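You operate a simulated robot arm through the tools that you are given. There is no shell and no other tool. Be economical: measure what you need, move in short steps, check, and stop when the job is done.

Carry out the task below with a simulated two-armed robot. There is one attempt and no reset: what you move stays moved.

TASK
Lower the tilting table, prise up the right bead, then open both clamps.
Fine: use the wedge and put it back; leave the bead lying in the frame. Set down upright: orange wedge.
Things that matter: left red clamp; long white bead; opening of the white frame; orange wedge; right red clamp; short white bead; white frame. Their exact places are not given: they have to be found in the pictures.

Only the result counts: the job must be done as asked and must still hold three seconds after the hand-in. Knocking over, shifting, dropping, spilling or breaking anything else fails it.

THE ROBOT
Two 7-joint arms with two-finger parallel grippers on one trunk, on a base that drives. Base frame: it is fixed to the floor where the robot stands at the start and does not move with it; the origin is under the middle of the robot, x ahead of it, y to its left, z up. Units: mm, degrees, N and s.
The left shoulder is at the start at [60, 189, 1292], the right one opposite. With the tool pointing down near the work surface each hand reaches from about 100 to 620 mm from the robot's upright axis, wherever it stands, measured 20 degrees to its own side. Places, roughly: left red clamp [600, 500, 1100]; long white bead (30x2x3 cm) [700, 300, 1100]; opening of the white frame [600, 300, 1000]; right red clamp [600, 100, 1100]; short white bead (17x2x3 cm) [600, 400, 1000]. Payload 3.43 kg a hand.
Tool frame (each hand has its own): the origin (TCP) lies between the finger pads and is the grasp point; the fingertips stand 30 mm ahead of it; z points along the fingers, y is the line along which they close. The gripper opens to 94 mm. The fingers are 28 mm wide and 10 mm thick; the gripper's body (50 by 96 mm) begins 55 mm behind the TCP.
Orientation is told as [roll, pitch, yaw] about the base's x, y, z axes, in that order, counted from this pose: with the fingers straight down and closing along the base's y, the tool's x points along the base's -x, its y along +y and its z along -z.

THE INTERFACE
- The arms move only by the tool apply_moves. It takes "left_rows", "right_rows" or both (then of equal length, played together; a hand with none holds still); each is a list that holds one entry, the list of rows, each a list of 7 numbers: the shift along the base's x, y, z in units of 20 mm (1.0 is 20 mm), then the turn, a rotation vector about the base's x, y, z in units of 4 degrees (1.0 is 4 degrees), then the opening in per cent of the stroke, from 0 (shut) to 100 (fully open). In form: [[[x, y, z, wx, wy, wz, claw], ...]]. A call has 1 to 8 rows; each row shifts and turns the commanded pose from where the row before left it. A call with a number of a shift or a turn outside -1 to 1 is refused whole. A row lasts 0.2 s, in which the tool goes at most 50 mm and 8.6 degrees; a call with a longer step from one row to the next is refused whole, and so is a gripper value outside its range. A pose out of reach is approached as far as the arm can. The call stops where the force on the tool passes 50 N (or 10 N more than at its start, if that is more) or the arm is blocked; 0.2 s more then pass. Each finger travels about 153 mm/s and halts on what it meets, pressing with about 44 N; the grip force reading is that of the motor and also rises with nothing between the fingers. The clock runs only during rows and for 0.2 s after the last one: add rows that do not move to give the fingers time. The reply holds the time, the measured pose of the TCP, the force on the tool along the base axes, the opening and the grip force, in the units named above and with some noise, with the torque about the TCP (base axes, N m) and any sound that the robot's microphone picked up.
- Cameras (640 x 400 px; columns grow to the right, rows downward): "scene" is now at [8.1, 7.8, 1829.8]; the picture's right is [0.25, -0.97, 0.00], its down [-0.82, -0.21, -0.54] and it looks along [0.52, 0.14, -0.84] (base axes); focal length 295 px, centre (320, 200). "left" rides on the left gripper at [76, -14, -103] in its tool frame; the picture's right is [0.18, 0.98, 0.00], its down [-0.75, 0.14, -0.64] and it looks along [-0.63, 0.12, 0.77] (tool axes); focal length 243 px, centre (320, 200). "right" rides on the right gripper at [76, 14, -103] in its tool frame; the picture's right is [-0.18, 0.98, 0.00], its down [-0.75, -0.14, -0.64] and it looks along [-0.63, -0.12, 0.77] (tool axes); focal length 243 px, centre (320, 200).
- grab_frame(camera): a new picture of that camera. No time passes.
- lift_body(by): slides the trunk up (or, below 0, down) by that many mm; the arms and the scene camera ride with it, the base frame stays. It gives what a move gives, with no picture.
- drive_base(legs): drives the robot by 1 to 6 legs, each [ahead, left, turn to the left] in mm, mm and degrees, along the robot's own axes; the way and the turn of a leg run together, so that a leg with both is an arc; at most 1500 mm and 180 degrees a leg. The arms and the cameras ride along, it lands a little off, and it stops where it bumps. It gives what a move gives.
- aim_head(pan, tilt): turns the head with the scene camera to pan (to the left, within 86 degrees either way) and tilt (down, from -29 to 69), counted from straight ahead of the robot. It gives what a move gives.
- pixel_to_xyz(camera, pixels): for up to 12 pixels [column, row] of the newest picture of that camera ("zoom" is the newest enlarged one), the place [x, y, z] in the base frame of the surface seen there, good to about 2 mm, but the place of the scene camera against the robot may be out by one fixed shift of up to 12 mm in any direction. No time passes.
- inspect(camera, box): a new picture of the part [left, top, right, bottom] of that camera's present view, enlarged. No time passes.
- close_job(): hands the job in; it is judged then, once.

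Go step by step. Measure first, check grasps and placings, and put right what went wrong. The budget is 80 turns and 70 pictures, counting those below and the enlarged ones. Unless the task says otherwise, let go and move clear before handing in, and close with one line.

The tools are called after "Emit:" by a JSON object that holds its "op" and its "data". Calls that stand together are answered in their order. apply_moves: Moves the arms, as the interface text tells. Its arguments: {"type":"object","properties":{"left_rows":{"type":"array","items":{"type":"array","items":{"type":"array","items":{"type":"number"}}}},"right_rows":{"type":"array","items":{"type":"array","items":{"type":"array","items":{"type":"number"}}}}},"required":[]} The other tools are called the same way: lift_body (by) slides the trunk up or down; drive_base (legs) drives the base; aim_head (pan, tilt) turns the head that bears the scene camera; grab_frame (camera) takes a picture; pixel_to_xyz (camera, pixels) gives the place of the surface under pixels of a picture; inspect (camera, box) takes an enlarged picture of a part of a camera's view; close_job () hands the job in.

At the start:

```text
clock: 0.0
left_tool_pos: [335.6, 240.3, 1368.4]
left_ee_rot: [-0.1, -0.1, 0.1]
left_ft_force: [-0.7, -0.7, -0.5]
left_ft_torque: [0.01, 0.0, -0.02]
left_opening: 94.0
left_finger_force: 0.1
right_tool_pos: [336.3, -94.7, 1347.8]
right_ee_rot: [0.0, 0.0, 0.0]
right_ft_force: [0.3, 0.8, -0.2]
right_ft_torque: [-0.04, 0.0, -0.02]
right_opening: 93.8
right_finger_force: 0.1
trunk travel left (down, up): [-964.0, 26.0]
robot x, y, heading: [-1.5, 1.8, 0.2]
head pan, tilt: [14.5, 57.5]
```

scene: 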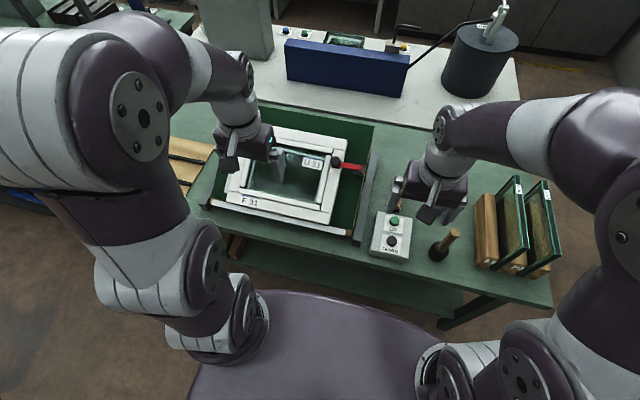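
right: 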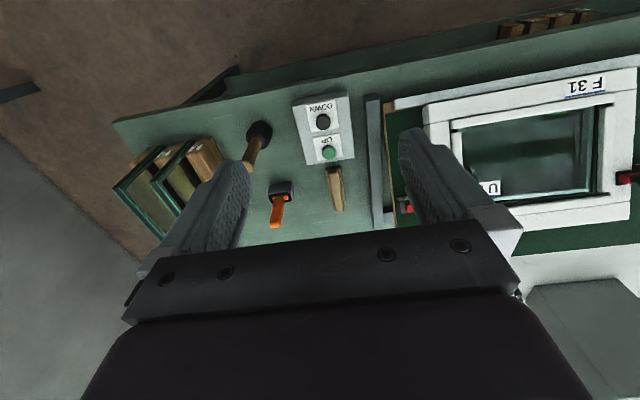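
left: 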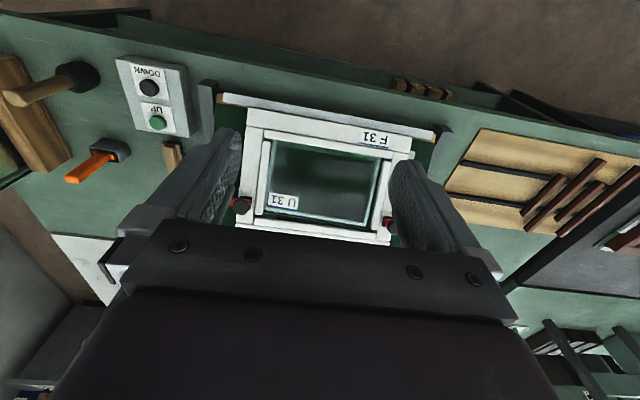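

The scene shows the frame on the tilting table (about 290,180), a control box with UP/DOWN buttons (390,235), and, in the right camera, the orange wedge (280,205). I'll take enlarged views first.

Emit:
{"op": "inspect", "data": {"camera": "scene", "box": [190, 100, 390, 250]}}

Emit:
{"op": "inspect", "data": {"camera": "right", "box": [220, 80, 400, 240]}}

Emit:
{"op": "inspect", "data": {"camera": "left", "box": [40, 40, 460, 260]}}

```text
2.67 times, centred on (290, 175) of scene
```

zoom: 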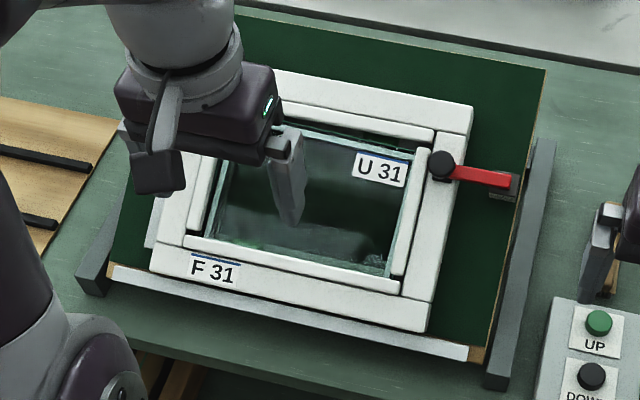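

```text
2.50 times, centred on (310, 160) of right
```

zoom: 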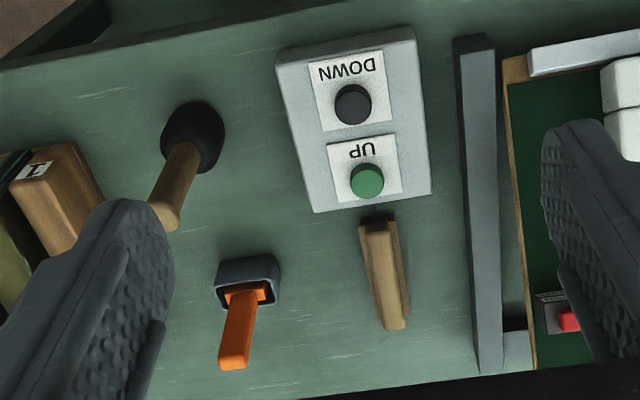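

```text
1.52 times, centred on (250, 150) of left
```

zoom: 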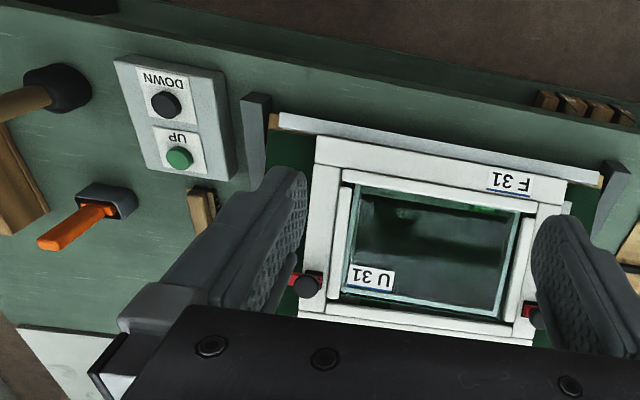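

The wedge stands in a gray holder and the table lowers with the DOWN button. I'll measure the buttons, wedge and holder with the right camera, and the frame with the left one.

Emit:
{"op": "pixel_to_xyz", "data": {"camera": "right", "pixels": [[323, 121], [329, 153], [342, 103], [278, 222], [285, 196], [275, 186], [292, 186], [283, 183], [300, 130], [335, 190], [285, 207], [372, 170]]}}

Emit:
{"op": "pixel_to_xyz", "data": {"camera": "left", "pixels": [[250, 118], [408, 142], [240, 205], [386, 238], [241, 206], [387, 222], [270, 155], [380, 165], [265, 175], [225, 98], [430, 132], [330, 180]]}}

Emit:
{"op": "pixel_to_xyz", "data": {"camera": "scene", "pixels": [[394, 221], [392, 241], [329, 156], [358, 168], [336, 162], [316, 201], [320, 222], [235, 202], [347, 141], [340, 232], [317, 180], [323, 205]]}}

```text
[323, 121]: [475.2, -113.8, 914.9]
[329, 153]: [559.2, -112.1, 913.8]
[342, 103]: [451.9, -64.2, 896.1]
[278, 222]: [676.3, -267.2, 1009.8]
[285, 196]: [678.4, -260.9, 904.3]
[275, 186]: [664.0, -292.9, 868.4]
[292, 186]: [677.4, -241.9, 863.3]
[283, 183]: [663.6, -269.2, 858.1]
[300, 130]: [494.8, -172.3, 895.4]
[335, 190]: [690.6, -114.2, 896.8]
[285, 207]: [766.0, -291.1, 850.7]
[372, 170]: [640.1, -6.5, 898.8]
```

```text
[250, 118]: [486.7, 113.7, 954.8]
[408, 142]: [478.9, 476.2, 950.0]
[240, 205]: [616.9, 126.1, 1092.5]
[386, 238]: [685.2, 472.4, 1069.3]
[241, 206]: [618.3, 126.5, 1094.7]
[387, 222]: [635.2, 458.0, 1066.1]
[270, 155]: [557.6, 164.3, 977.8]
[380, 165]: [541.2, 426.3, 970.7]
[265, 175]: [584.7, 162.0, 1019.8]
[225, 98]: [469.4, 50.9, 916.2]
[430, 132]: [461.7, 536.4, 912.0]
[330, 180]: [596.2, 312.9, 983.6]
```

```text
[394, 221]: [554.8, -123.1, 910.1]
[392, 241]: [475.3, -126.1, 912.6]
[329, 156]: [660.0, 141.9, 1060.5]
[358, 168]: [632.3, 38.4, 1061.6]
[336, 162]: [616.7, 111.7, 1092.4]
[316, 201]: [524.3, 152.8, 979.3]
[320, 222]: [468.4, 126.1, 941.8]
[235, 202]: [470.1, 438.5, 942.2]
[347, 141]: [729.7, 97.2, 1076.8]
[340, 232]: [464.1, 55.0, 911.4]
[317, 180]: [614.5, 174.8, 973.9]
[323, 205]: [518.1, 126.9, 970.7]
```

The right camera puts DOWN at (475,-114,915), while the scene camera reads about 11 mm low in y. I'll bring the closed right hand over DOWN.

Emit:
{"op": "apply_moves", "data": {"right_rows": [[[0.87, -0.12, -1, 0, 0, 0, 0], [0.87, -0.12, -1, 0, 0, 0, 0], [0.87, -0.12, -1, 0, 0, 0, 0], [0.87, -0.12, -1, 0, 0, 0, 0], [0.87, -0.12, -1, 0, 0, 0, 0], [0.87, -0.12, -1, 0, 0, 0, 0], [0.87, -0.12, -1, 0, 0, 0, 0], [0.87, -0.12, -1, 0, 0, 0, 0]]]}}

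Emit:
{"op": "apply_moves", "data": {"right_rows": [[[0, 0, -1, 0, 0, 0, 0], [0, 0, -1, 0, 0, 0, 0], [0, 0, -1, 0, 0, 0, 0], [0, 0, -1, 0, 0, 0, 0], [0, 0, -1, 0, 0, 0, 0], [0, 0, -1, 0, 0, 0, 0], [0, 0, -1, 0, 0, 0, 0], [0, 0, -1, 0, 0, 0, 0]]]}}

Emit:
{"op": "grab_frame", "data": {"camera": "right"}}

Emit:
{"op": "grab_frame", "data": {"camera": "scene"}}

```text
clock: 1.8
left_tool_pos: [338.3, 239.9, 1368.1]
left_ee_rot: [0.0, 0.1, -0.1]
left_ft_force: [1.5, 0.2, -0.7]
left_ft_torque: [-0.03, 0.02, -0.01]
left_opening: 94.1
left_finger_force: 0.1
right_tool_pos: [477.6, -114.7, 1185.5]
right_ee_rot: [0.0, 0.1, 0.0]
right_ft_force: [0.2, 0.4, 0.2]
right_ft_torque: [0.02, 0.02, -0.02]
right_opening: 0.0
right_finger_force: 32.8
trunk travel left (down, up): [-964.0, 26.0]
robot x, y, heading: [0.9, 3.6, 0.1]
head pan, tilt: [14.5, 57.5]
```

```text
clock: 3.6
left_tool_pos: [336.4, 239.5, 1367.3]
left_ee_rot: [0.0, 0.0, 0.0]
left_ft_force: [0.4, -0.2, -0.9]
left_ft_torque: [0.01, -0.02, 0.0]
left_opening: 93.9
left_finger_force: 0.1
right_tool_pos: [476.3, -113.4, 1026.2]
right_ee_rot: [0.0, 0.0, 0.0]
right_ft_force: [0.2, -0.2, 0.1]
right_ft_torque: [0.03, -0.02, -0.02]
right_opening: 0.1
right_finger_force: 33.0
trunk travel left (down, up): [-964.0, 26.0]
robot x, y, heading: [-2.7, -1.4, 0.1]
head pan, tilt: [14.5, 57.5]
```

```text
63 pictures are left
```

right: 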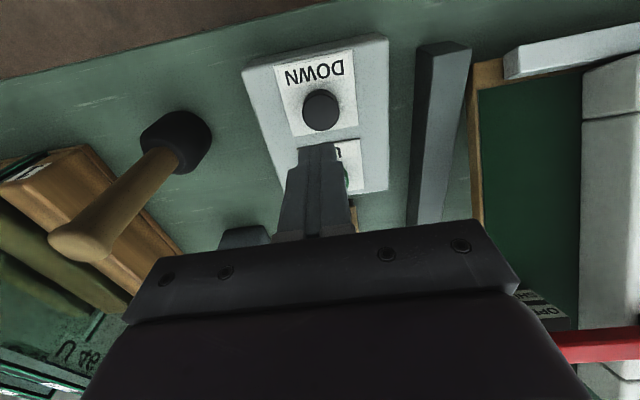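

```text
62 pictures are left
```

scene: 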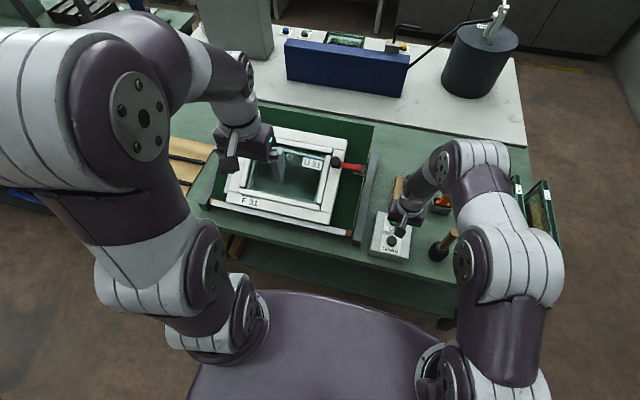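

The hand is over the box and the DOWN button shows at (320,110) in the right camera. I'll check its place, then press.

Emit:
{"op": "pixel_to_xyz", "data": {"camera": "right", "pixels": [[320, 108], [312, 96], [322, 70], [352, 155]]}}

Emit:
{"op": "apply_moves", "data": {"right_rows": [[[0, 0, -1, 0, 0, 0, 0], [0, 0, -1, 0, 0, 0, 0], [0, 0, -1, 0, 0, 0, 0], [0, 0, -0.5, 0, 0, 0, 0]]]}}

```text
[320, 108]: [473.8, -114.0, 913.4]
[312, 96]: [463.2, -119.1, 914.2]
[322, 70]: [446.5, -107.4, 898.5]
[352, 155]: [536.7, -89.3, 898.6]
```

```text
clock: 4.6
left_tool_pos: [336.0, 240.4, 1368.3]
left_ee_rot: [0.0, 0.0, 0.1]
left_ft_force: [-0.1, -0.4, -1.4]
left_ft_torque: [-0.01, -0.04, 0.01]
left_opening: 93.8
left_finger_force: 0.1
right_tool_pos: [475.5, -115.0, 957.6]
right_ee_rot: [0.0, 0.0, -0.1]
right_ft_force: [-0.2, 0.4, -1.1]
right_ft_torque: [-0.01, 0.01, -0.03]
right_opening: 0.2
right_finger_force: 32.9
trunk travel left (down, up): [-964.0, 26.0]
robot x, y, heading: [0.6, 1.5, 0.0]
head pan, tilt: [14.5, 57.5]
```

The tip is about 13 mm above the button. Pressing down and holding.

Emit:
{"op": "apply_moves", "data": {"right_rows": [[[0, 0, -0.5, 0, 0, 0, 0], [0, 0, -0.4, 0, 0, 0, 0], [0, 0, -0.15, 0, 0, 0, 0], [0, 0, 0, 0, 0, 0, 0], [0, 0, 0, 0, 0, 0, 0], [0, 0, 0, 0, 0, 0, 0], [0, 0, 0, 0, 0, 0, 0], [0, 0, 0, 0, 0, 0, 0]]]}}

Emit:
{"op": "grab_frame", "data": {"camera": "scene"}}

```text
clock: 6.4
left_tool_pos: [335.0, 239.2, 1369.0]
left_ee_rot: [0.0, 0.0, 0.1]
left_ft_force: [-0.1, 0.5, -0.3]
left_ft_torque: [-0.05, 0.02, -0.01]
left_opening: 94.0
left_finger_force: 0.1
right_tool_pos: [475.4, -112.7, 936.7]
right_ee_rot: [0.0, -0.1, 0.0]
right_ft_force: [1.9, -2.2, 11.5]
right_ft_torque: [-0.04, -0.03, -0.03]
right_opening: 0.0
right_finger_force: 32.9
trunk travel left (down, up): [-964.0, 26.0]
robot x, y, heading: [-3.2, 0.7, 0.2]
head pan, tilt: [14.5, 57.5]
```

```text
61 pictures are left
```

scene: 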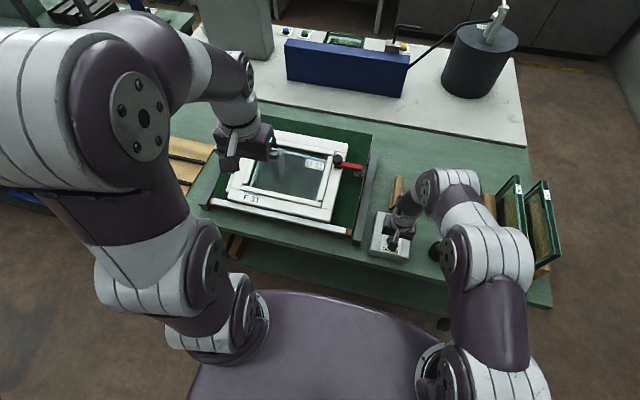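

The table has started to lower (the far edge moved). I'll keep holding.

Emit:
{"op": "apply_moves", "data": {"right_rows": [[[0, 0, -0.05, 0, 0, 0, 0], [0, 0, 0, 0, 0, 0, 0], [0, 0, 0, 0, 0, 0, 0], [0, 0, 0, 0, 0, 0, 0], [0, 0, 0, 0, 0, 0, 0], [0, 0, 0, 0, 0, 0, 0], [0, 0, 0, 0, 0, 0, 0], [0, 0, 0, 0, 0, 0, 0]]]}}

Emit:
{"op": "apply_moves", "data": {"right_rows": [[[0, 0, 0, 0, 0, 0, 0], [0, 0, 0, 0, 0, 0, 0], [0, 0, 0, 0, 0, 0, 0], [0, 0, 0, 0, 0, 0, 0], [0, 0, 0, 0, 0, 0, 0], [0, 0, 0, 0, 0, 0, 0], [0, 0, 0, 0, 0, 0, 0], [0, 0, 0, 0, 0, 0, 0]]]}}

Emit:
{"op": "apply_moves", "data": {"right_rows": [[[0, 0, 0, 0, 0, 0, 0], [0, 0, 0, 0, 0, 0, 0], [0, 0, 0, 0, 0, 0, 0], [0, 0, 0, 0, 0, 0, 0], [0, 0, 0, 0, 0, 0, 0], [0, 0, 0, 0, 0, 0, 0], [0, 0, 0, 0, 0, 0, 0], [0, 0, 0, 0, 0, 0, 0]]]}}

Emit:
{"op": "grab_frame", "data": {"camera": "scene"}}

Emit:
{"op": "pixel_to_xyz", "data": {"camera": "scene", "pixels": [[369, 133], [350, 215], [365, 150], [330, 210]]}}

```text
clock: 8.2
left_tool_pos: [335.4, 240.0, 1367.7]
left_ee_rot: [0.0, 0.0, 0.0]
left_ft_force: [-0.2, 0.6, -0.3]
left_ft_torque: [0.0, 0.0, -0.01]
left_opening: 94.2
left_finger_force: 0.1
right_tool_pos: [474.8, -114.8, 937.3]
right_ee_rot: [0.0, -0.2, -0.1]
right_ft_force: [4.9, -1.0, 17.3]
right_ft_torque: [-0.02, -0.14, -0.02]
right_opening: 0.0
right_finger_force: 33.2
trunk travel left (down, up): [-964.0, 26.0]
robot x, y, heading: [1.9, 0.8, 0.3]
head pan, tilt: [14.5, 57.5]
```

```text
clock: 10.0
left_tool_pos: [335.4, 240.8, 1368.0]
left_ee_rot: [0.0, 0.0, 0.0]
left_ft_force: [0.0, -0.2, -0.5]
left_ft_torque: [-0.01, 0.02, 0.02]
left_opening: 94.2
left_finger_force: 0.1
right_tool_pos: [474.8, -114.0, 937.5]
right_ee_rot: [0.1, -0.1, 0.0]
right_ft_force: [4.7, -0.1, 16.3]
right_ft_torque: [0.02, -0.14, 0.01]
right_opening: 0.2
right_finger_force: 33.3
trunk travel left (down, up): [-964.0, 26.0]
robot x, y, heading: [-1.5, -1.5, -0.0]
head pan, tilt: [14.5, 57.5]
```

```text
clock: 11.8
left_tool_pos: [335.5, 240.0, 1368.1]
left_ee_rot: [-0.1, 0.0, 0.0]
left_ft_force: [-1.1, -0.6, -0.9]
left_ft_torque: [0.0, 0.02, -0.04]
left_opening: 94.0
left_finger_force: 0.1
right_tool_pos: [474.7, -115.0, 936.7]
right_ee_rot: [0.0, 0.0, -0.1]
right_ft_force: [3.1, -0.6, 16.8]
right_ft_torque: [0.0, -0.14, -0.04]
right_opening: 0.1
right_finger_force: 33.3
trunk travel left (down, up): [-964.0, 26.0]
robot x, y, heading: [-2.9, 0.1, -0.1]
head pan, tilt: [14.5, 57.5]
```

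```text
60 pictures are left
```

scene: 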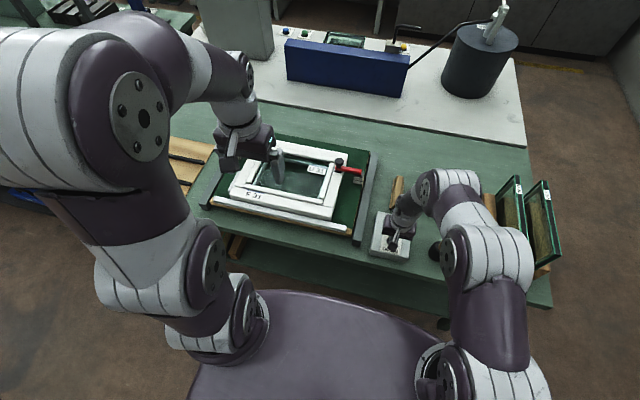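

```text
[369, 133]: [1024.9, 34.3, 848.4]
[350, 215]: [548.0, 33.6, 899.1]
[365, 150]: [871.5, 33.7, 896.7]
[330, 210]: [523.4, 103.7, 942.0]
```

The table is much flatter now. I'll hold longer, then compare two points on the green board.

Emit:
{"op": "apply_moves", "data": {"right_rows": [[[0, 0, 0, 0, 0, 0, 0], [0, 0, 0, 0, 0, 0, 0], [0, 0, 0, 0, 0, 0, 0], [0, 0, 0, 0, 0, 0, 0], [0, 0, 0, 0, 0, 0, 0], [0, 0, 0, 0, 0, 0, 0], [0, 0, 0, 0, 0, 0, 0], [0, 0, 0, 0, 0, 0, 0]]]}}

Emit:
{"op": "inspect", "data": {"camera": "scene", "box": [200, 110, 400, 260]}}

Emit:
{"op": "pixel_to_xyz", "data": {"camera": "zoom", "pixels": [[515, 140], [480, 330], [505, 190], [400, 270], [420, 150], [450, 165], [500, 176]]}}

```text
clock: 13.6
left_tool_pos: [334.8, 240.1, 1368.9]
left_ee_rot: [-0.1, 0.2, 0.0]
left_ft_force: [0.3, -0.5, 0.8]
left_ft_torque: [0.01, 0.01, -0.01]
left_opening: 93.9
left_finger_force: 0.0
right_tool_pos: [474.6, -115.7, 936.8]
right_ee_rot: [0.0, -0.1, 0.1]
right_ft_force: [2.9, 0.0, 16.0]
right_ft_torque: [0.01, -0.09, 0.01]
right_opening: 0.0
right_finger_force: 33.2
trunk travel left (down, up): [-964.0, 26.0]
robot x, y, heading: [0.2, 3.8, 0.3]
head pan, tilt: [14.5, 57.5]
```

```text
2.67 times, centred on (300, 185) of scene
```

zoom: 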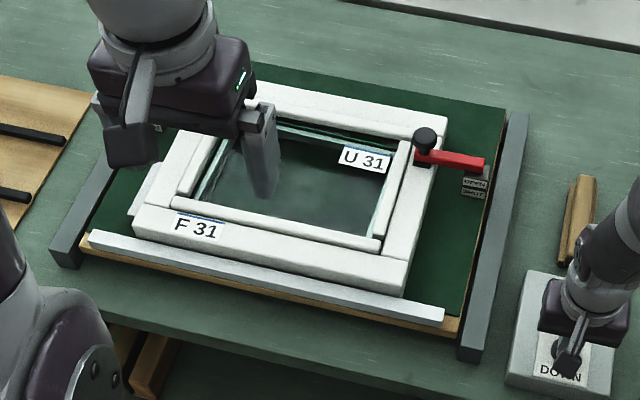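

```text
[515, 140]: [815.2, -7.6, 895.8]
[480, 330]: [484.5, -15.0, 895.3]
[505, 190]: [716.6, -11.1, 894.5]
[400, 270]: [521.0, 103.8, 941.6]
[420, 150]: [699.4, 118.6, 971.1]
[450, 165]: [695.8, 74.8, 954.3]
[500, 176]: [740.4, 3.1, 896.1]
```

The board looks flat. I'll measure green points front and back while still pressing.

Emit:
{"op": "pixel_to_xyz", "data": {"camera": "zoom", "pixels": [[440, 280], [470, 230], [490, 120], [460, 110], [395, 255], [415, 190], [425, 125], [430, 118]]}}

Emit:
{"op": "apply_moves", "data": {"right_rows": [[[0, 0, 0, 0, 0, 0, 0], [0, 0, 0, 0, 0, 0, 0], [0, 0, 0, 0, 0, 0, 0], [0, 0, 0, 0, 0, 0, 0], [0, 0, 0, 0, 0, 0, 0], [0, 0, 0, 0, 0, 0, 0], [0, 0, 0, 0, 0, 0, 0], [0, 0, 0, 0, 0, 0, 0]]]}}

Emit:
{"op": "inspect", "data": {"camera": "scene", "box": [200, 110, 400, 260]}}

Emit:
{"op": "pixel_to_xyz", "data": {"camera": "zoom", "pixels": [[440, 280], [470, 230], [490, 120], [460, 110], [395, 255], [415, 190], [425, 125], [430, 118]]}}

```text
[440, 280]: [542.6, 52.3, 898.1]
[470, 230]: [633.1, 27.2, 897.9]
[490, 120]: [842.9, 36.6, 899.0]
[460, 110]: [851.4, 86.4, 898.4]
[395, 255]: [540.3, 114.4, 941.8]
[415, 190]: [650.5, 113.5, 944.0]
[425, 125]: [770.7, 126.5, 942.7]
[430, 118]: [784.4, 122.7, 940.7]
```

```text
clock: 15.4
left_tool_pos: [335.5, 240.2, 1367.9]
left_ee_rot: [0.0, -0.2, 0.0]
left_ft_force: [0.4, 0.1, 0.7]
left_ft_torque: [-0.02, 0.02, -0.01]
left_opening: 93.9
left_finger_force: 0.0
right_tool_pos: [474.3, -113.9, 936.8]
right_ee_rot: [0.0, -0.1, 0.0]
right_ft_force: [2.1, -0.1, 15.2]
right_ft_torque: [0.01, -0.02, 0.01]
right_opening: 0.0
right_finger_force: 32.6
trunk travel left (down, up): [-964.0, 26.0]
robot x, y, heading: [-1.7, 0.9, 0.3]
head pan, tilt: [14.5, 57.5]
```

```text
2.67 times, centred on (300, 185) of scene
```

zoom: 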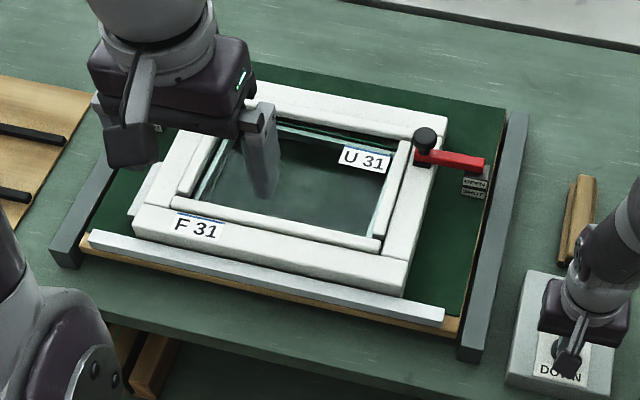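

```text
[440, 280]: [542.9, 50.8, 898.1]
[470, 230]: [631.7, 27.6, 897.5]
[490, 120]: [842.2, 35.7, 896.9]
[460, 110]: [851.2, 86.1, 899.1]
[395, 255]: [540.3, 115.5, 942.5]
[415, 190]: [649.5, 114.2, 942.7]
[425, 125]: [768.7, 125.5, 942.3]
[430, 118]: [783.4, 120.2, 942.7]
```

The board is level (898-899 front and back), so the table is down. I'll lift off the button and measure the table edge and base for driving room.

Emit:
{"op": "apply_moves", "data": {"right_rows": [[[0, 0, 1, 0, 0, 0, 0], [0, 0, 1, 0, 0, 0, 0], [0, 0, 1, 0, 0, 0, 0], [0, 0, 1, 0, 0, 0, 0], [0, 0, 1, 0, 0, 0, 0], [0, 0, 1, 0, 0, 0, 0], [0, 0, 1, 0, 0, 0, 0], [0, 0, 1, 0, 0, 0, 0]]]}}

Emit:
{"op": "apply_moves", "data": {"right_rows": [[[-0.5, 0, 1, 0, 0, 0, 100], [-0.5, 0, 1, 0, 0, 0, 100], [-0.5, 0, 1, 0, 0, 0, 100], [-0.5, 0, 1, 0, 0, 0, 100], [-0.5, 0, 1, 0, 0, 0, 100], [-0.5, 0, 1, 0, 0, 0, 100], [-0.5, 0, 1, 0, 0, 0, 100], [-0.5, 0, 1, 0, 0, 0, 100]]]}}

Emit:
{"op": "grab_frame", "data": {"camera": "scene"}}

Emit:
{"op": "pixel_to_xyz", "data": {"camera": "scene", "pixels": [[300, 235], [300, 240], [310, 291], [330, 260], [330, 275], [420, 285], [400, 300], [250, 292], [438, 290]]}}

```text
clock: 17.2
left_tool_pos: [334.6, 241.1, 1367.7]
left_ee_rot: [0.0, -0.1, 0.1]
left_ft_force: [-0.3, -0.6, 0.3]
left_ft_torque: [0.0, 0.0, -0.05]
left_opening: 94.0
left_finger_force: 0.2
right_tool_pos: [474.3, -115.1, 1096.2]
right_ee_rot: [-0.1, 0.0, 0.0]
right_ft_force: [-0.6, -0.7, 0.6]
right_ft_torque: [-0.03, 0.04, -0.03]
right_opening: 0.0
right_finger_force: 32.9
trunk travel left (down, up): [-964.0, 26.0]
robot x, y, heading: [1.1, 4.2, -0.0]
head pan, tilt: [14.5, 57.5]
```

```text
clock: 19.0
left_tool_pos: [335.8, 239.9, 1368.0]
left_ee_rot: [0.0, -0.1, 0.0]
left_ft_force: [-0.6, 0.0, 0.0]
left_ft_torque: [-0.02, -0.02, 0.01]
left_opening: 94.1
left_finger_force: 0.0
right_tool_pos: [394.8, -112.7, 1255.9]
right_ee_rot: [0.0, 0.0, 0.0]
right_ft_force: [-0.3, -0.6, -0.7]
right_ft_torque: [-0.01, 0.02, -0.02]
right_opening: 93.8
right_finger_force: 0.0
trunk travel left (down, up): [-964.0, 26.0]
robot x, y, heading: [-5.6, -1.9, -0.0]
head pan, tilt: [14.5, 57.5]
```

```text
57 pictures are left
```

scene: 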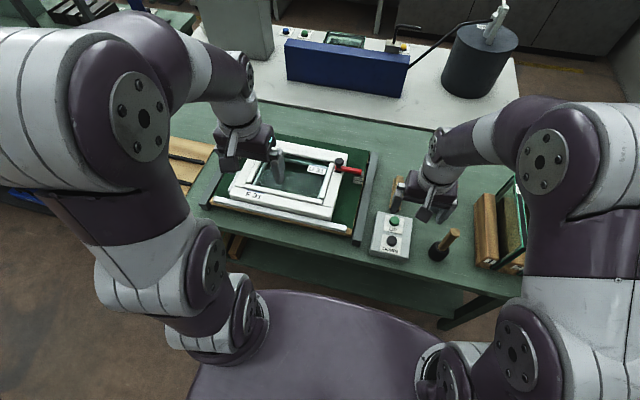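

```text
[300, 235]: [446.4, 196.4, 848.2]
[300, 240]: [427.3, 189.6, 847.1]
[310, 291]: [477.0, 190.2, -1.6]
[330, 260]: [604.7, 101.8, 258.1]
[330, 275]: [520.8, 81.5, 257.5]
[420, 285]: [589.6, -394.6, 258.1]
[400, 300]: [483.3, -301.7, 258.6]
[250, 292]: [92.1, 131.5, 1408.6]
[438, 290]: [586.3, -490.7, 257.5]
```

The table edge is near x≈410 with a lower shelf at z≈258. I'll measure the robot's own front and the table front edge.

Emit:
{"op": "pixel_to_xyz", "data": {"camera": "scene", "pixels": [[310, 300], [350, 310], [400, 330], [300, 350], [320, 248], [330, 290], [350, 290], [390, 270]]}}

Emit:
{"op": "grab_frame", "data": {"camera": "right"}}

```text
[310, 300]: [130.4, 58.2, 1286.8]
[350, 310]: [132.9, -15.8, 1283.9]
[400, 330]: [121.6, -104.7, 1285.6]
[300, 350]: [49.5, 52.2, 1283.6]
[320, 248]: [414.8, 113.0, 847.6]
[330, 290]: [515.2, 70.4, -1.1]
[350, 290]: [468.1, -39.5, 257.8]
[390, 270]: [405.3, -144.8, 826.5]
```

```text
56 pictures are left
```

right: 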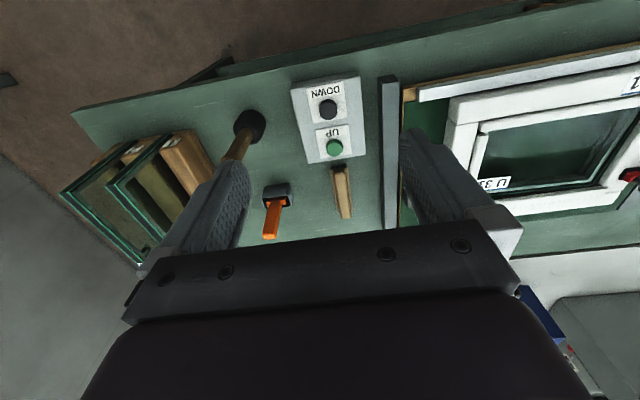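

The torso front is at x≈140 and the table edge at ≈405. I'll drive 100 ahead and 100 right, leaving clearance, to reach the wedge.

Emit:
{"op": "drive_base", "data": {"legs": [[0, -100, 0], [100, 0, 0]]}}

Emit:
{"op": "grab_frame", "data": {"camera": "right"}}

```text
clock: 20.9
left_tool_pos: [431.9, 139.5, 1369.7]
left_ee_rot: [0.1, -0.2, 0.0]
left_ft_force: [0.2, -0.4, 0.5]
left_ft_torque: [0.04, -0.01, -0.02]
left_opening: 93.9
left_finger_force: 0.0
right_tool_pos: [491.6, -213.1, 1257.4]
right_ee_rot: [0.2, -0.2, 0.0]
right_ft_force: [0.0, -0.9, 0.6]
right_ft_torque: [0.04, 0.0, -0.03]
right_opening: 93.7
right_finger_force: 0.1
trunk travel left (down, up): [-964.0, 26.0]
robot x, y, heading: [103.1, -98.1, 0.0]
head pan, tilt: [14.5, 57.5]
```

```text
55 pictures are left
```

right: 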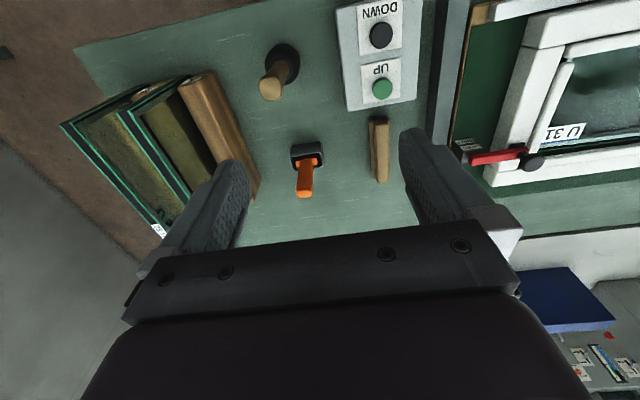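

Good view of the wedge at (305,178). I'll zoom in on it and on the right clamp and bead.

Emit:
{"op": "inspect", "data": {"camera": "right", "box": [270, 130, 350, 210]}}

Emit:
{"op": "pixel_to_xyz", "data": {"camera": "zoom", "pixels": [[290, 500], [280, 540], [240, 520], [330, 520], [300, 350], [330, 250], [320, 130], [290, 530], [300, 420]]}}

Emit:
{"op": "inspect", "data": {"camera": "right", "box": [430, 60, 630, 200]}}

```text
5.00 times, centred on (310, 170) of right
```

zoom: 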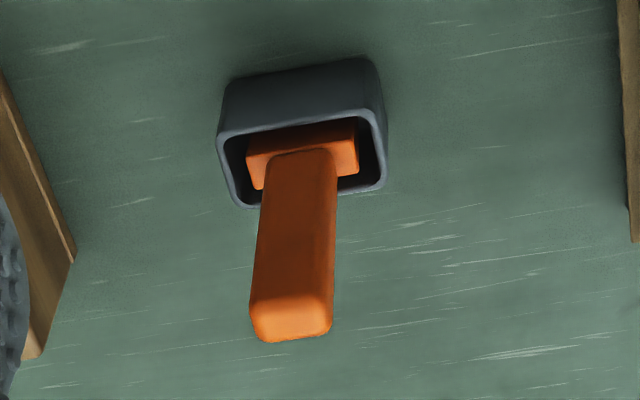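

```text
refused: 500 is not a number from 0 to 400
```

```text
2.86 times, centred on (530, 130) of right
```

zoom: 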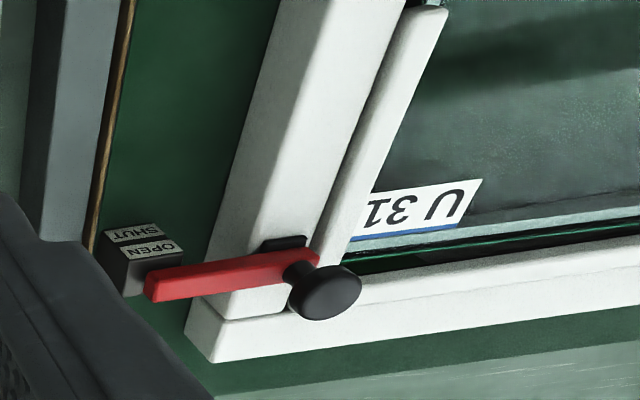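

The wedge is a slim upright handle with a wider block at the sleeve, standing in an open sleeve. Measuring it and the clamp/bead points.

Emit:
{"op": "pixel_to_xyz", "data": {"camera": "right", "pixels": [[304, 194], [299, 194], [310, 194], [305, 180], [306, 165], [298, 160], [316, 160], [306, 162], [295, 159], [321, 157], [305, 147], [304, 197]]}}

Emit:
{"op": "pixel_to_xyz", "data": {"camera": "zoom", "pixels": [[330, 290], [310, 262], [150, 285], [150, 250], [135, 230], [285, 242], [230, 265], [400, 80], [440, 20], [330, 245], [345, 250], [360, 215]]}}

```text
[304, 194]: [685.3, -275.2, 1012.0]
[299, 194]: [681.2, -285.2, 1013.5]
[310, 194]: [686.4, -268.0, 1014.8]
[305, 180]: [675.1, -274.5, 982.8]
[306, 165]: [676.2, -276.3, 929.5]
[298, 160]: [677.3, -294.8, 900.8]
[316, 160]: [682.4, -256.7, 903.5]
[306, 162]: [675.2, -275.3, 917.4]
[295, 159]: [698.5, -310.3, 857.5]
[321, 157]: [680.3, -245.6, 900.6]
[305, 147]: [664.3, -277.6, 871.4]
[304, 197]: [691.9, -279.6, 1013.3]
```

```text
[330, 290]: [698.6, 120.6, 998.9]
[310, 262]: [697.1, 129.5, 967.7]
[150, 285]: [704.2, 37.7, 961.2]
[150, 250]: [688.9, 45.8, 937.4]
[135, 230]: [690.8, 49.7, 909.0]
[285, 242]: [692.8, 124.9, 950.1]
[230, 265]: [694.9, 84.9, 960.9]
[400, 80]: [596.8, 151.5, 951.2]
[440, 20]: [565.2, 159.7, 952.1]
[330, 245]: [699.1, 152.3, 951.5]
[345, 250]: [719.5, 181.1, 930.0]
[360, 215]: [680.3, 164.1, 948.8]
```

The wedge handle centre is about (684,-275), top at 1014. I'll move above it with the gripper open and check clearance.

Emit:
{"op": "apply_moves", "data": {"right_rows": [[[0.96, -0.31, -0.7, 0, 0, 0, 100], [0.96, -0.31, -0.7, 0, 0, 0, 100], [0.96, -0.31, -0.7, 0, 0, 0, 100], [0.96, -0.31, -0.7, 0, 0, 0, 100], [0.96, -0.31, -0.7, 0, 0, 0, 100], [0.96, -0.31, -0.7, 0, 0, 0, 100], [0.96, -0.31, -0.7, 0, 0, 0, 100], [0.96, -0.31, -0.7, 0, 0, 0, 100]]]}}

Emit:
{"op": "apply_moves", "data": {"right_rows": [[[0.9, -0.3, -0.6, 0, 0, 0, 70], [0.9, -0.3, -0.6, 0, 0, 0, 70], [0, 0, 0, 0, 0, 0, 70]]]}}

Emit:
{"op": "grab_frame", "data": {"camera": "right"}}

Emit:
{"op": "pixel_to_xyz", "data": {"camera": "right", "pixels": [[320, 200], [320, 220], [310, 180], [160, 120]]}}

```text
clock: 22.7
left_tool_pos: [436.3, 141.4, 1367.2]
left_ee_rot: [0.0, 0.0, -0.1]
left_ft_force: [0.5, 0.6, -0.3]
left_ft_torque: [0.02, 0.01, 0.01]
left_opening: 94.2
left_finger_force: 0.0
right_tool_pos: [649.3, -262.2, 1144.6]
right_ee_rot: [0.0, 0.0, 0.0]
right_ft_force: [0.2, 0.0, -0.1]
right_ft_torque: [-0.03, 0.0, 0.03]
right_opening: 94.0
right_finger_force: 0.2
trunk travel left (down, up): [-964.0, 26.0]
robot x, y, heading: [100.3, -96.0, -0.1]
head pan, tilt: [14.5, 57.5]
```

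```text
clock: 23.5
left_tool_pos: [436.5, 141.2, 1368.5]
left_ee_rot: [0.1, -0.1, 0.0]
left_ft_force: [-0.5, 0.4, -0.7]
left_ft_torque: [-0.02, -0.01, -0.02]
left_opening: 94.2
left_finger_force: 0.1
right_tool_pos: [684.0, -274.3, 1119.4]
right_ee_rot: [0.0, -0.1, 0.0]
right_ft_force: [0.1, 0.4, 0.0]
right_ft_torque: [0.01, 0.0, -0.01]
right_opening: 65.9
right_finger_force: 0.1
trunk travel left (down, up): [-964.0, 26.0]
robot x, y, heading: [99.4, -99.5, 0.2]
head pan, tilt: [14.5, 57.5]
```

```text
52 pictures are left
```

right: 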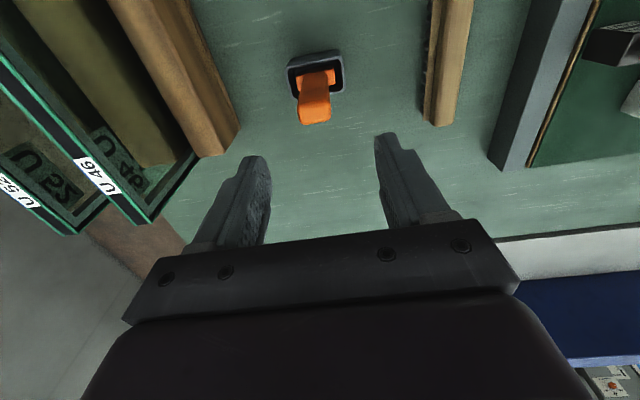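

```text
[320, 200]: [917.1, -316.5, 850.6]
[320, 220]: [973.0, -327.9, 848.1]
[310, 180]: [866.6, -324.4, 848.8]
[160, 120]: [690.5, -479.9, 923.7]
```

The wedge handle top is at about (315,115). I'll refine its centre before descending.

Emit:
{"op": "inspect", "data": {"camera": "right", "box": [270, 30, 370, 140]}}

Emit:
{"op": "pixel_to_xyz", "data": {"camera": "right", "pixels": [[315, 115], [303, 115], [326, 113], [314, 121], [315, 105], [312, 90], [315, 80], [298, 80], [333, 72], [315, 52], [292, 65], [341, 65]]}}

```text
3.64 times, centred on (320, 85) of right
```

zoom: 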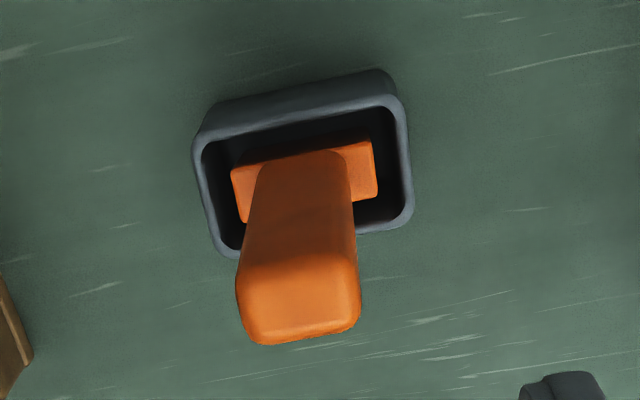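

```text
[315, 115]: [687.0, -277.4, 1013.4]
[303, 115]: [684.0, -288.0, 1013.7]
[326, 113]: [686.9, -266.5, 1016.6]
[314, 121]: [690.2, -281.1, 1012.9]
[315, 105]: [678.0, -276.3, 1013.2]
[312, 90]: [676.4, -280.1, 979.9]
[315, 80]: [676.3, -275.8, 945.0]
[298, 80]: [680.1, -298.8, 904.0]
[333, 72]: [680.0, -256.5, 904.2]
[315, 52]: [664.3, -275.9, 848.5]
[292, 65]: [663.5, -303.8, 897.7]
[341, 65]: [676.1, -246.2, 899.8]
```

The handle is 17 × 23 mm, centred at (685,-277), and square to the axes. Descending to TCP z≈983 and closing.

Emit:
{"op": "apply_moves", "data": {"right_rows": [[[0.05, -0.14, -1, 0, 0, 0, 70], [0, 0, -1, 0, 0, 0, 70], [0, 0, -1, 0, 0, 0, 70], [0, 0, -1, 0, 0, 0, 70], [0, 0, -1, 0, 0, 0, 70], [0, 0, -1, 0, 0, 0, 70], [0, 0, -0.8, 0, 0, 0, 70], [0, 0, 0, 0, 0, 0, 70]]]}}

Emit:
{"op": "apply_moves", "data": {"right_rows": [[[0, 0, 0, 0, 0, 0, 0], [0, 0, 0, 0, 0, 0, 0], [0, 0, 0, 0, 0, 0, 0]]]}}

```text
clock: 25.3
left_tool_pos: [436.1, 141.1, 1368.3]
left_ee_rot: [0.0, 0.0, 0.0]
left_ft_force: [0.1, 0.7, -0.1]
left_ft_torque: [0.01, 0.01, -0.03]
left_opening: 93.8
left_finger_force: 0.0
right_tool_pos: [684.1, -277.4, 984.4]
right_ee_rot: [0.1, 0.0, 0.0]
right_ft_force: [0.4, 0.6, 0.1]
right_ft_torque: [0.0, -0.01, 0.0]
right_opening: 66.1
right_finger_force: 0.0
trunk travel left (down, up): [-964.0, 26.0]
robot x, y, heading: [99.5, -99.0, -0.0]
head pan, tilt: [14.5, 57.5]
```

```text
clock: 26.1
left_tool_pos: [436.6, 140.7, 1368.0]
left_ee_rot: [0.1, -0.1, 0.0]
left_ft_force: [0.2, 0.6, -0.5]
left_ft_torque: [-0.01, 0.0, -0.02]
left_opening: 94.3
left_finger_force: 0.0
right_tool_pos: [686.1, -276.9, 983.9]
right_ee_rot: [0.0, 0.0, 0.0]
right_ft_force: [0.1, 0.2, 0.7]
right_ft_torque: [0.01, 0.02, 0.01]
right_opening: 33.1
right_finger_force: 44.5
trunk travel left (down, up): [-964.0, 26.0]
robot x, y, heading: [101.5, -96.0, 0.0]
head pan, tilt: [14.5, 57.5]
```

It is gripped at 33 mm opening with 44 N. Lifting straight up.

Emit:
{"op": "apply_moves", "data": {"right_rows": [[[0, 0, 0.5, 0, 0, 0, 0], [0, 0, 1, 0, 0, 0, 0], [0, 0, 1, 0, 0, 0, 0], [0, 0, 1, 0, 0, 0, 0], [0, 0, 1, 0, 0, 0, 0], [0, 0, 1, 0, 0, 0, 0], [0, 0, 1, 0, 0, 0, 0], [0, 0, 1, 0, 0, 0, 0]]]}}

Emit:
{"op": "grab_frame", "data": {"camera": "right"}}

Emit:
{"op": "grab_frame", "data": {"camera": "scene"}}

```text
clock: 27.9
left_tool_pos: [436.2, 140.9, 1368.7]
left_ee_rot: [0.0, 0.0, 0.0]
left_ft_force: [0.8, 0.2, 0.4]
left_ft_torque: [0.01, 0.04, -0.04]
left_opening: 93.9
left_finger_force: 0.1
right_tool_pos: [685.8, -276.1, 1133.0]
right_ee_rot: [0.1, 0.0, 0.0]
right_ft_force: [-0.4, -1.0, -0.9]
right_ft_torque: [-0.03, -0.02, -0.01]
right_opening: 32.8
right_finger_force: 44.2
trunk travel left (down, up): [-964.0, 26.0]
robot x, y, heading: [102.2, -98.4, -0.4]
head pan, tilt: [14.5, 57.5]
```

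```text
50 pictures are left
```

right: 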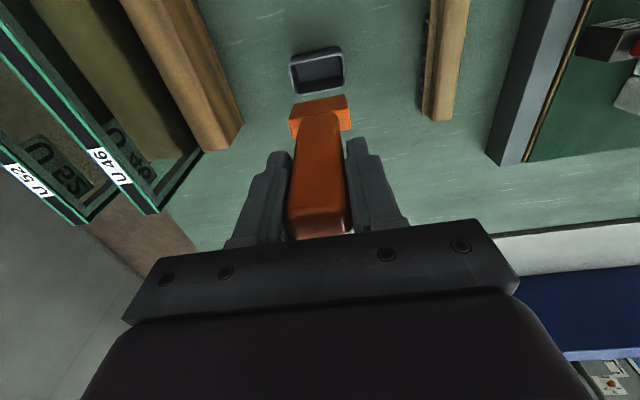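

```text
49 pictures are left
```

scene: 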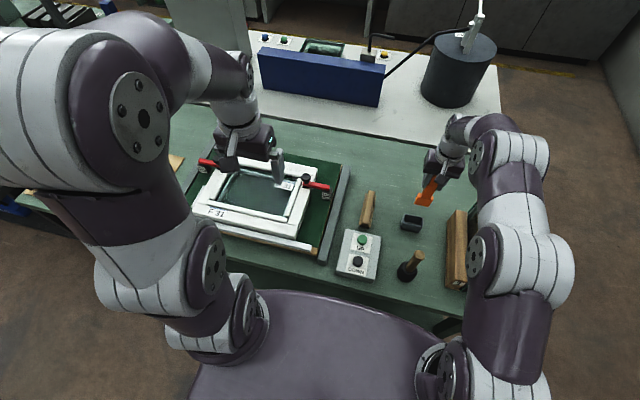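

Emit:
{"op": "inspect", "data": {"camera": "scene", "box": [400, 150, 470, 240]}}

Emit:
{"op": "inspect", "data": {"camera": "right", "box": [270, 30, 370, 130]}}

Emit:
{"op": "pixel_to_xyz", "data": {"camera": "right", "pixels": [[320, 104], [292, 112], [348, 100], [294, 133], [320, 98], [349, 125], [291, 66], [341, 58], [315, 72]]}}

```text
4.44 times, centred on (435, 195) of scene
```

zoom: 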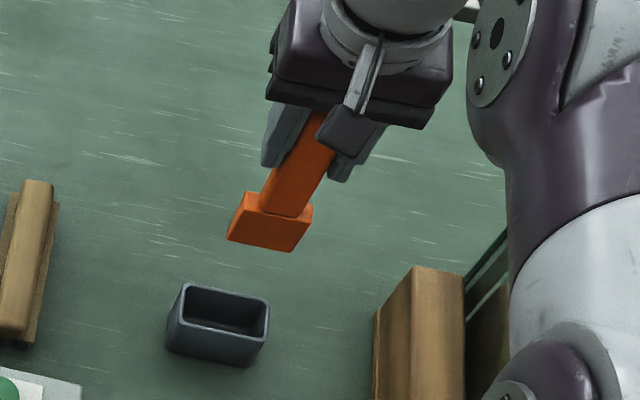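

```text
4.00 times, centred on (320, 80) of right
```

zoom: 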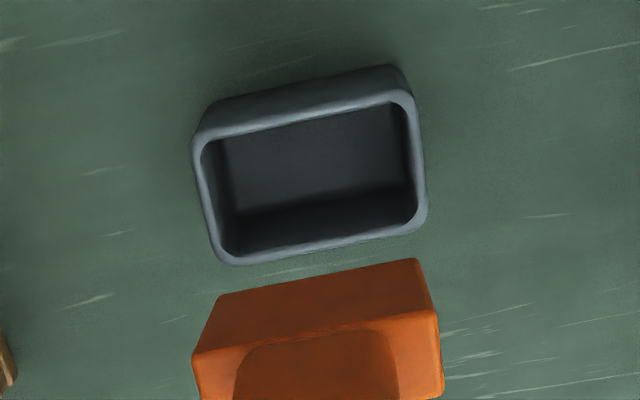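

```text
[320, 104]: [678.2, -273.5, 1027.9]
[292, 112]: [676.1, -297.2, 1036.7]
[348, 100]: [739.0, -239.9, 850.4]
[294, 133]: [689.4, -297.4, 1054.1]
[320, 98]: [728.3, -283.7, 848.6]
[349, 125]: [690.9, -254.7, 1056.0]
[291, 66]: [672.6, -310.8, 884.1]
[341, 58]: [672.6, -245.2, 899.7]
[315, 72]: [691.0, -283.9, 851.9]
```

The wedge is clear of the sleeve, which is at about x 663-705, y -310..-245. I'll drive left for the bead and check what it looks like.

Emit:
{"op": "drive_base", "data": {"legs": [[0, 250, 0]]}}

Emit:
{"op": "apply_moves", "data": {"right_rows": [[[0, 0, 0, 0, 0, -1, 0], [0, 0, 0, 0, 0, -1, 0], [0, 0, 0, 0, 0, -1, 0], [0, 0, 0, 0, 0, -1, 0], [0, 0, 0, 0, 0, -1, 0], [0, 0, 0, 0, 0, -1, 0], [0, 0, 0, 0, 0, -1, 0], [0, 0, 0, 0, 0, -1, 0]]]}}

Emit:
{"op": "grab_frame", "data": {"camera": "right"}}

Emit:
{"op": "grab_frame", "data": {"camera": "scene"}}

```text
clock: 29.7
left_tool_pos: [436.1, 386.4, 1367.9]
left_ee_rot: [0.2, 0.0, 0.2]
left_ft_force: [0.7, 0.1, 1.4]
left_ft_torque: [-0.02, -0.01, 0.01]
left_opening: 94.3
left_finger_force: 0.1
right_tool_pos: [686.5, -29.8, 1133.5]
right_ee_rot: [0.2, 0.0, 0.1]
right_ft_force: [-0.4, -1.2, -0.6]
right_ft_torque: [0.03, 0.01, 0.03]
right_opening: 33.3
right_finger_force: 44.0
trunk travel left (down, up): [-964.0, 26.0]
robot x, y, heading: [99.7, 147.4, -0.1]
head pan, tilt: [14.5, 57.5]
```

```text
clock: 31.5
left_tool_pos: [435.5, 387.9, 1367.6]
left_ee_rot: [-0.1, 0.0, 0.2]
left_ft_force: [0.0, 0.0, 1.0]
left_ft_torque: [-0.04, -0.02, 0.04]
left_opening: 93.9
left_finger_force: 0.0
right_tool_pos: [686.7, -31.0, 1133.8]
right_ee_rot: [0.0, 0.0, -32.1]
right_ft_force: [0.7, -0.1, -0.4]
right_ft_torque: [-0.01, -0.01, 0.03]
right_opening: 33.1
right_finger_force: 43.8
trunk travel left (down, up): [-964.0, 26.0]
robot x, y, heading: [101.2, 148.8, -0.1]
head pan, tilt: [14.5, 57.5]
```

```text
46 pictures are left
```

right: 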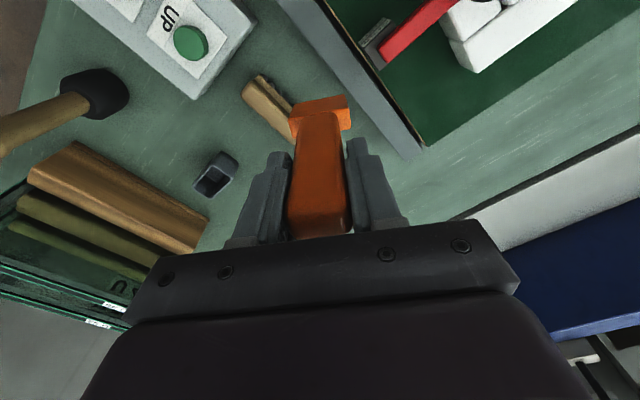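

```text
45 pictures are left
```

scene: 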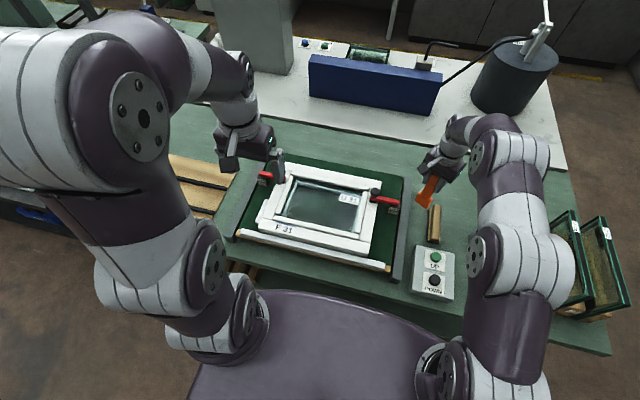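

The scene view is now clear of the arm. I'll zoom on the right side of the frame, the clamps and the wedge.

Emit:
{"op": "inspect", "data": {"camera": "scene", "box": [330, 160, 420, 260]}}

Emit:
{"op": "inspect", "data": {"camera": "scene", "box": [400, 150, 470, 240]}}

Emit:
{"op": "inspect", "data": {"camera": "scene", "box": [240, 140, 310, 220]}}

```text
4.00 times, centred on (375, 210) of scene
```

zoom: 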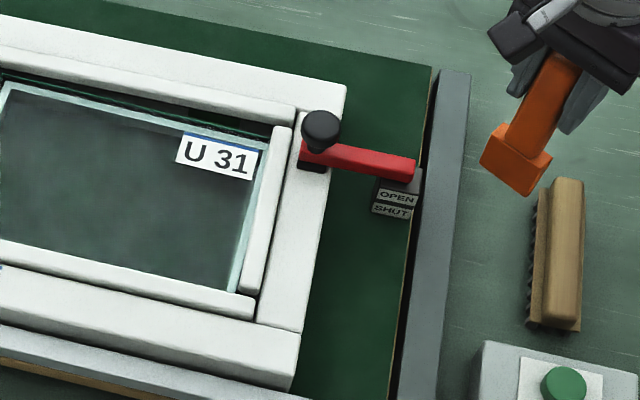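

```text
4.44 times, centred on (435, 195) of scene
```

zoom: 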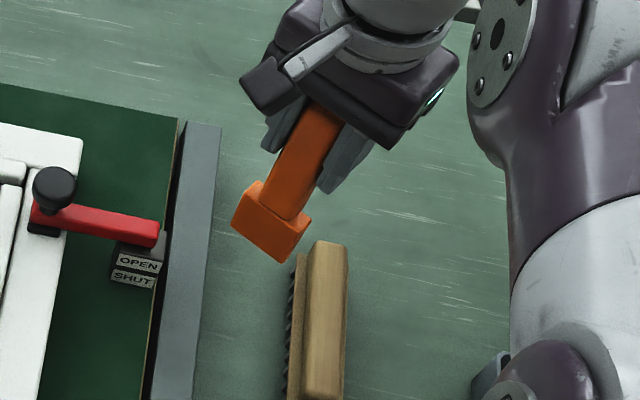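

```text
5.00 times, centred on (275, 180) of scene
```

zoom: 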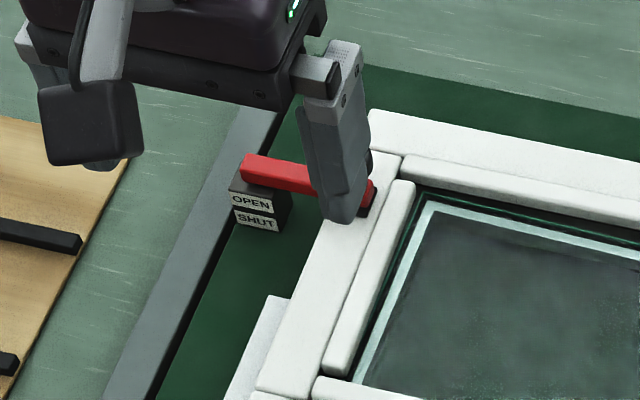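

The bead has a narrow dark gap on its outer side, and the clamps are hinged levers with the hinge at the outer block (OPEN up). I'll keep turning the wedge to yaw -90 to align its blade with the bead.

Emit:
{"op": "apply_moves", "data": {"right_rows": [[[0, 0, 0, 0, 0, -1, 0], [0, 0, 0, 0, 0, -1, 0], [0, 0, 0, 0, 0, -1, 0], [0, 0, 0, 0, 0, -1, 0], [0, 0, 0, 0, 0, -1, 0], [0, 0, 0, 0, 0, -1, 0], [0, 0, 0, 0, 0, -1, 0], [0, 0, 0, 0, 0, -1, 0]]]}}

Emit:
{"op": "apply_moves", "data": {"right_rows": [[[0, 0, 0, 0, 0, -1, 0], [0, 0, 0, 0, 0, -1, 0], [0, 0, 0, 0, 0, -1, 0], [0, 0, 0, 0, 0, -1, 0], [0, 0, 0, 0, 0, -1, 0], [0, 0, 0, 0, 0, -1, 0], [0, 0, 0, 0, 0, -0.5, 0], [0, 0, 0, 0, 0, 0, 0]]]}}

Emit:
{"op": "inspect", "data": {"camera": "scene", "box": [400, 150, 470, 240]}}

Emit:
{"op": "grab_frame", "data": {"camera": "right"}}

```text
clock: 33.3
left_tool_pos: [436.1, 389.1, 1368.0]
left_ee_rot: [0.1, 0.0, 0.1]
left_ft_force: [-0.3, 0.1, -0.4]
left_ft_torque: [-0.01, -0.01, 0.01]
left_opening: 94.2
left_finger_force: 0.0
right_tool_pos: [686.2, -28.7, 1133.6]
right_ee_rot: [0.0, 0.1, -64.0]
right_ft_force: [-0.2, 0.3, -0.2]
right_ft_torque: [-0.01, 0.02, 0.0]
right_opening: 33.0
right_finger_force: 44.1
trunk travel left (down, up): [-964.0, 26.0]
robot x, y, heading: [98.6, 144.8, 0.1]
head pan, tilt: [14.5, 57.5]
```

```text
clock: 35.1
left_tool_pos: [435.4, 388.2, 1367.1]
left_ee_rot: [0.1, 0.0, 0.1]
left_ft_force: [-1.5, -0.3, 0.1]
left_ft_torque: [-0.02, -0.01, 0.0]
left_opening: 94.0
left_finger_force: 0.0
right_tool_pos: [686.6, -27.8, 1133.7]
right_ee_rot: [-0.1, 0.0, -89.9]
right_ft_force: [0.6, 0.1, -1.3]
right_ft_torque: [-0.02, 0.0, 0.01]
right_opening: 33.3
right_finger_force: 44.4
trunk travel left (down, up): [-964.0, 26.0]
robot x, y, heading: [98.7, 145.9, 0.1]
head pan, tilt: [14.5, 57.5]
```

```text
4.44 times, centred on (435, 195) of scene
```

zoom: 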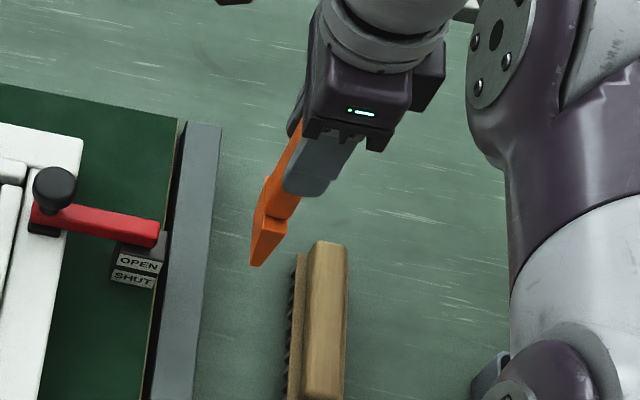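

```text
40 pictures are left
```

right: 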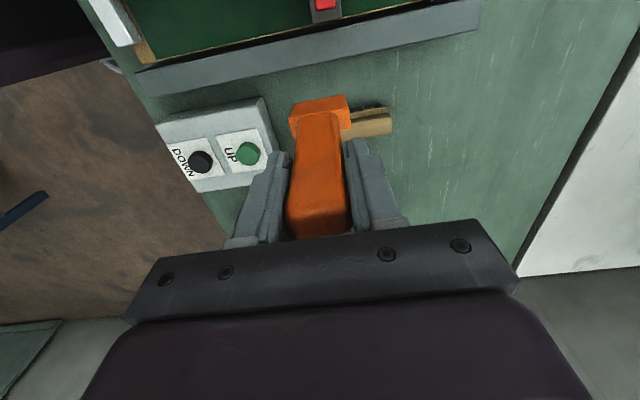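

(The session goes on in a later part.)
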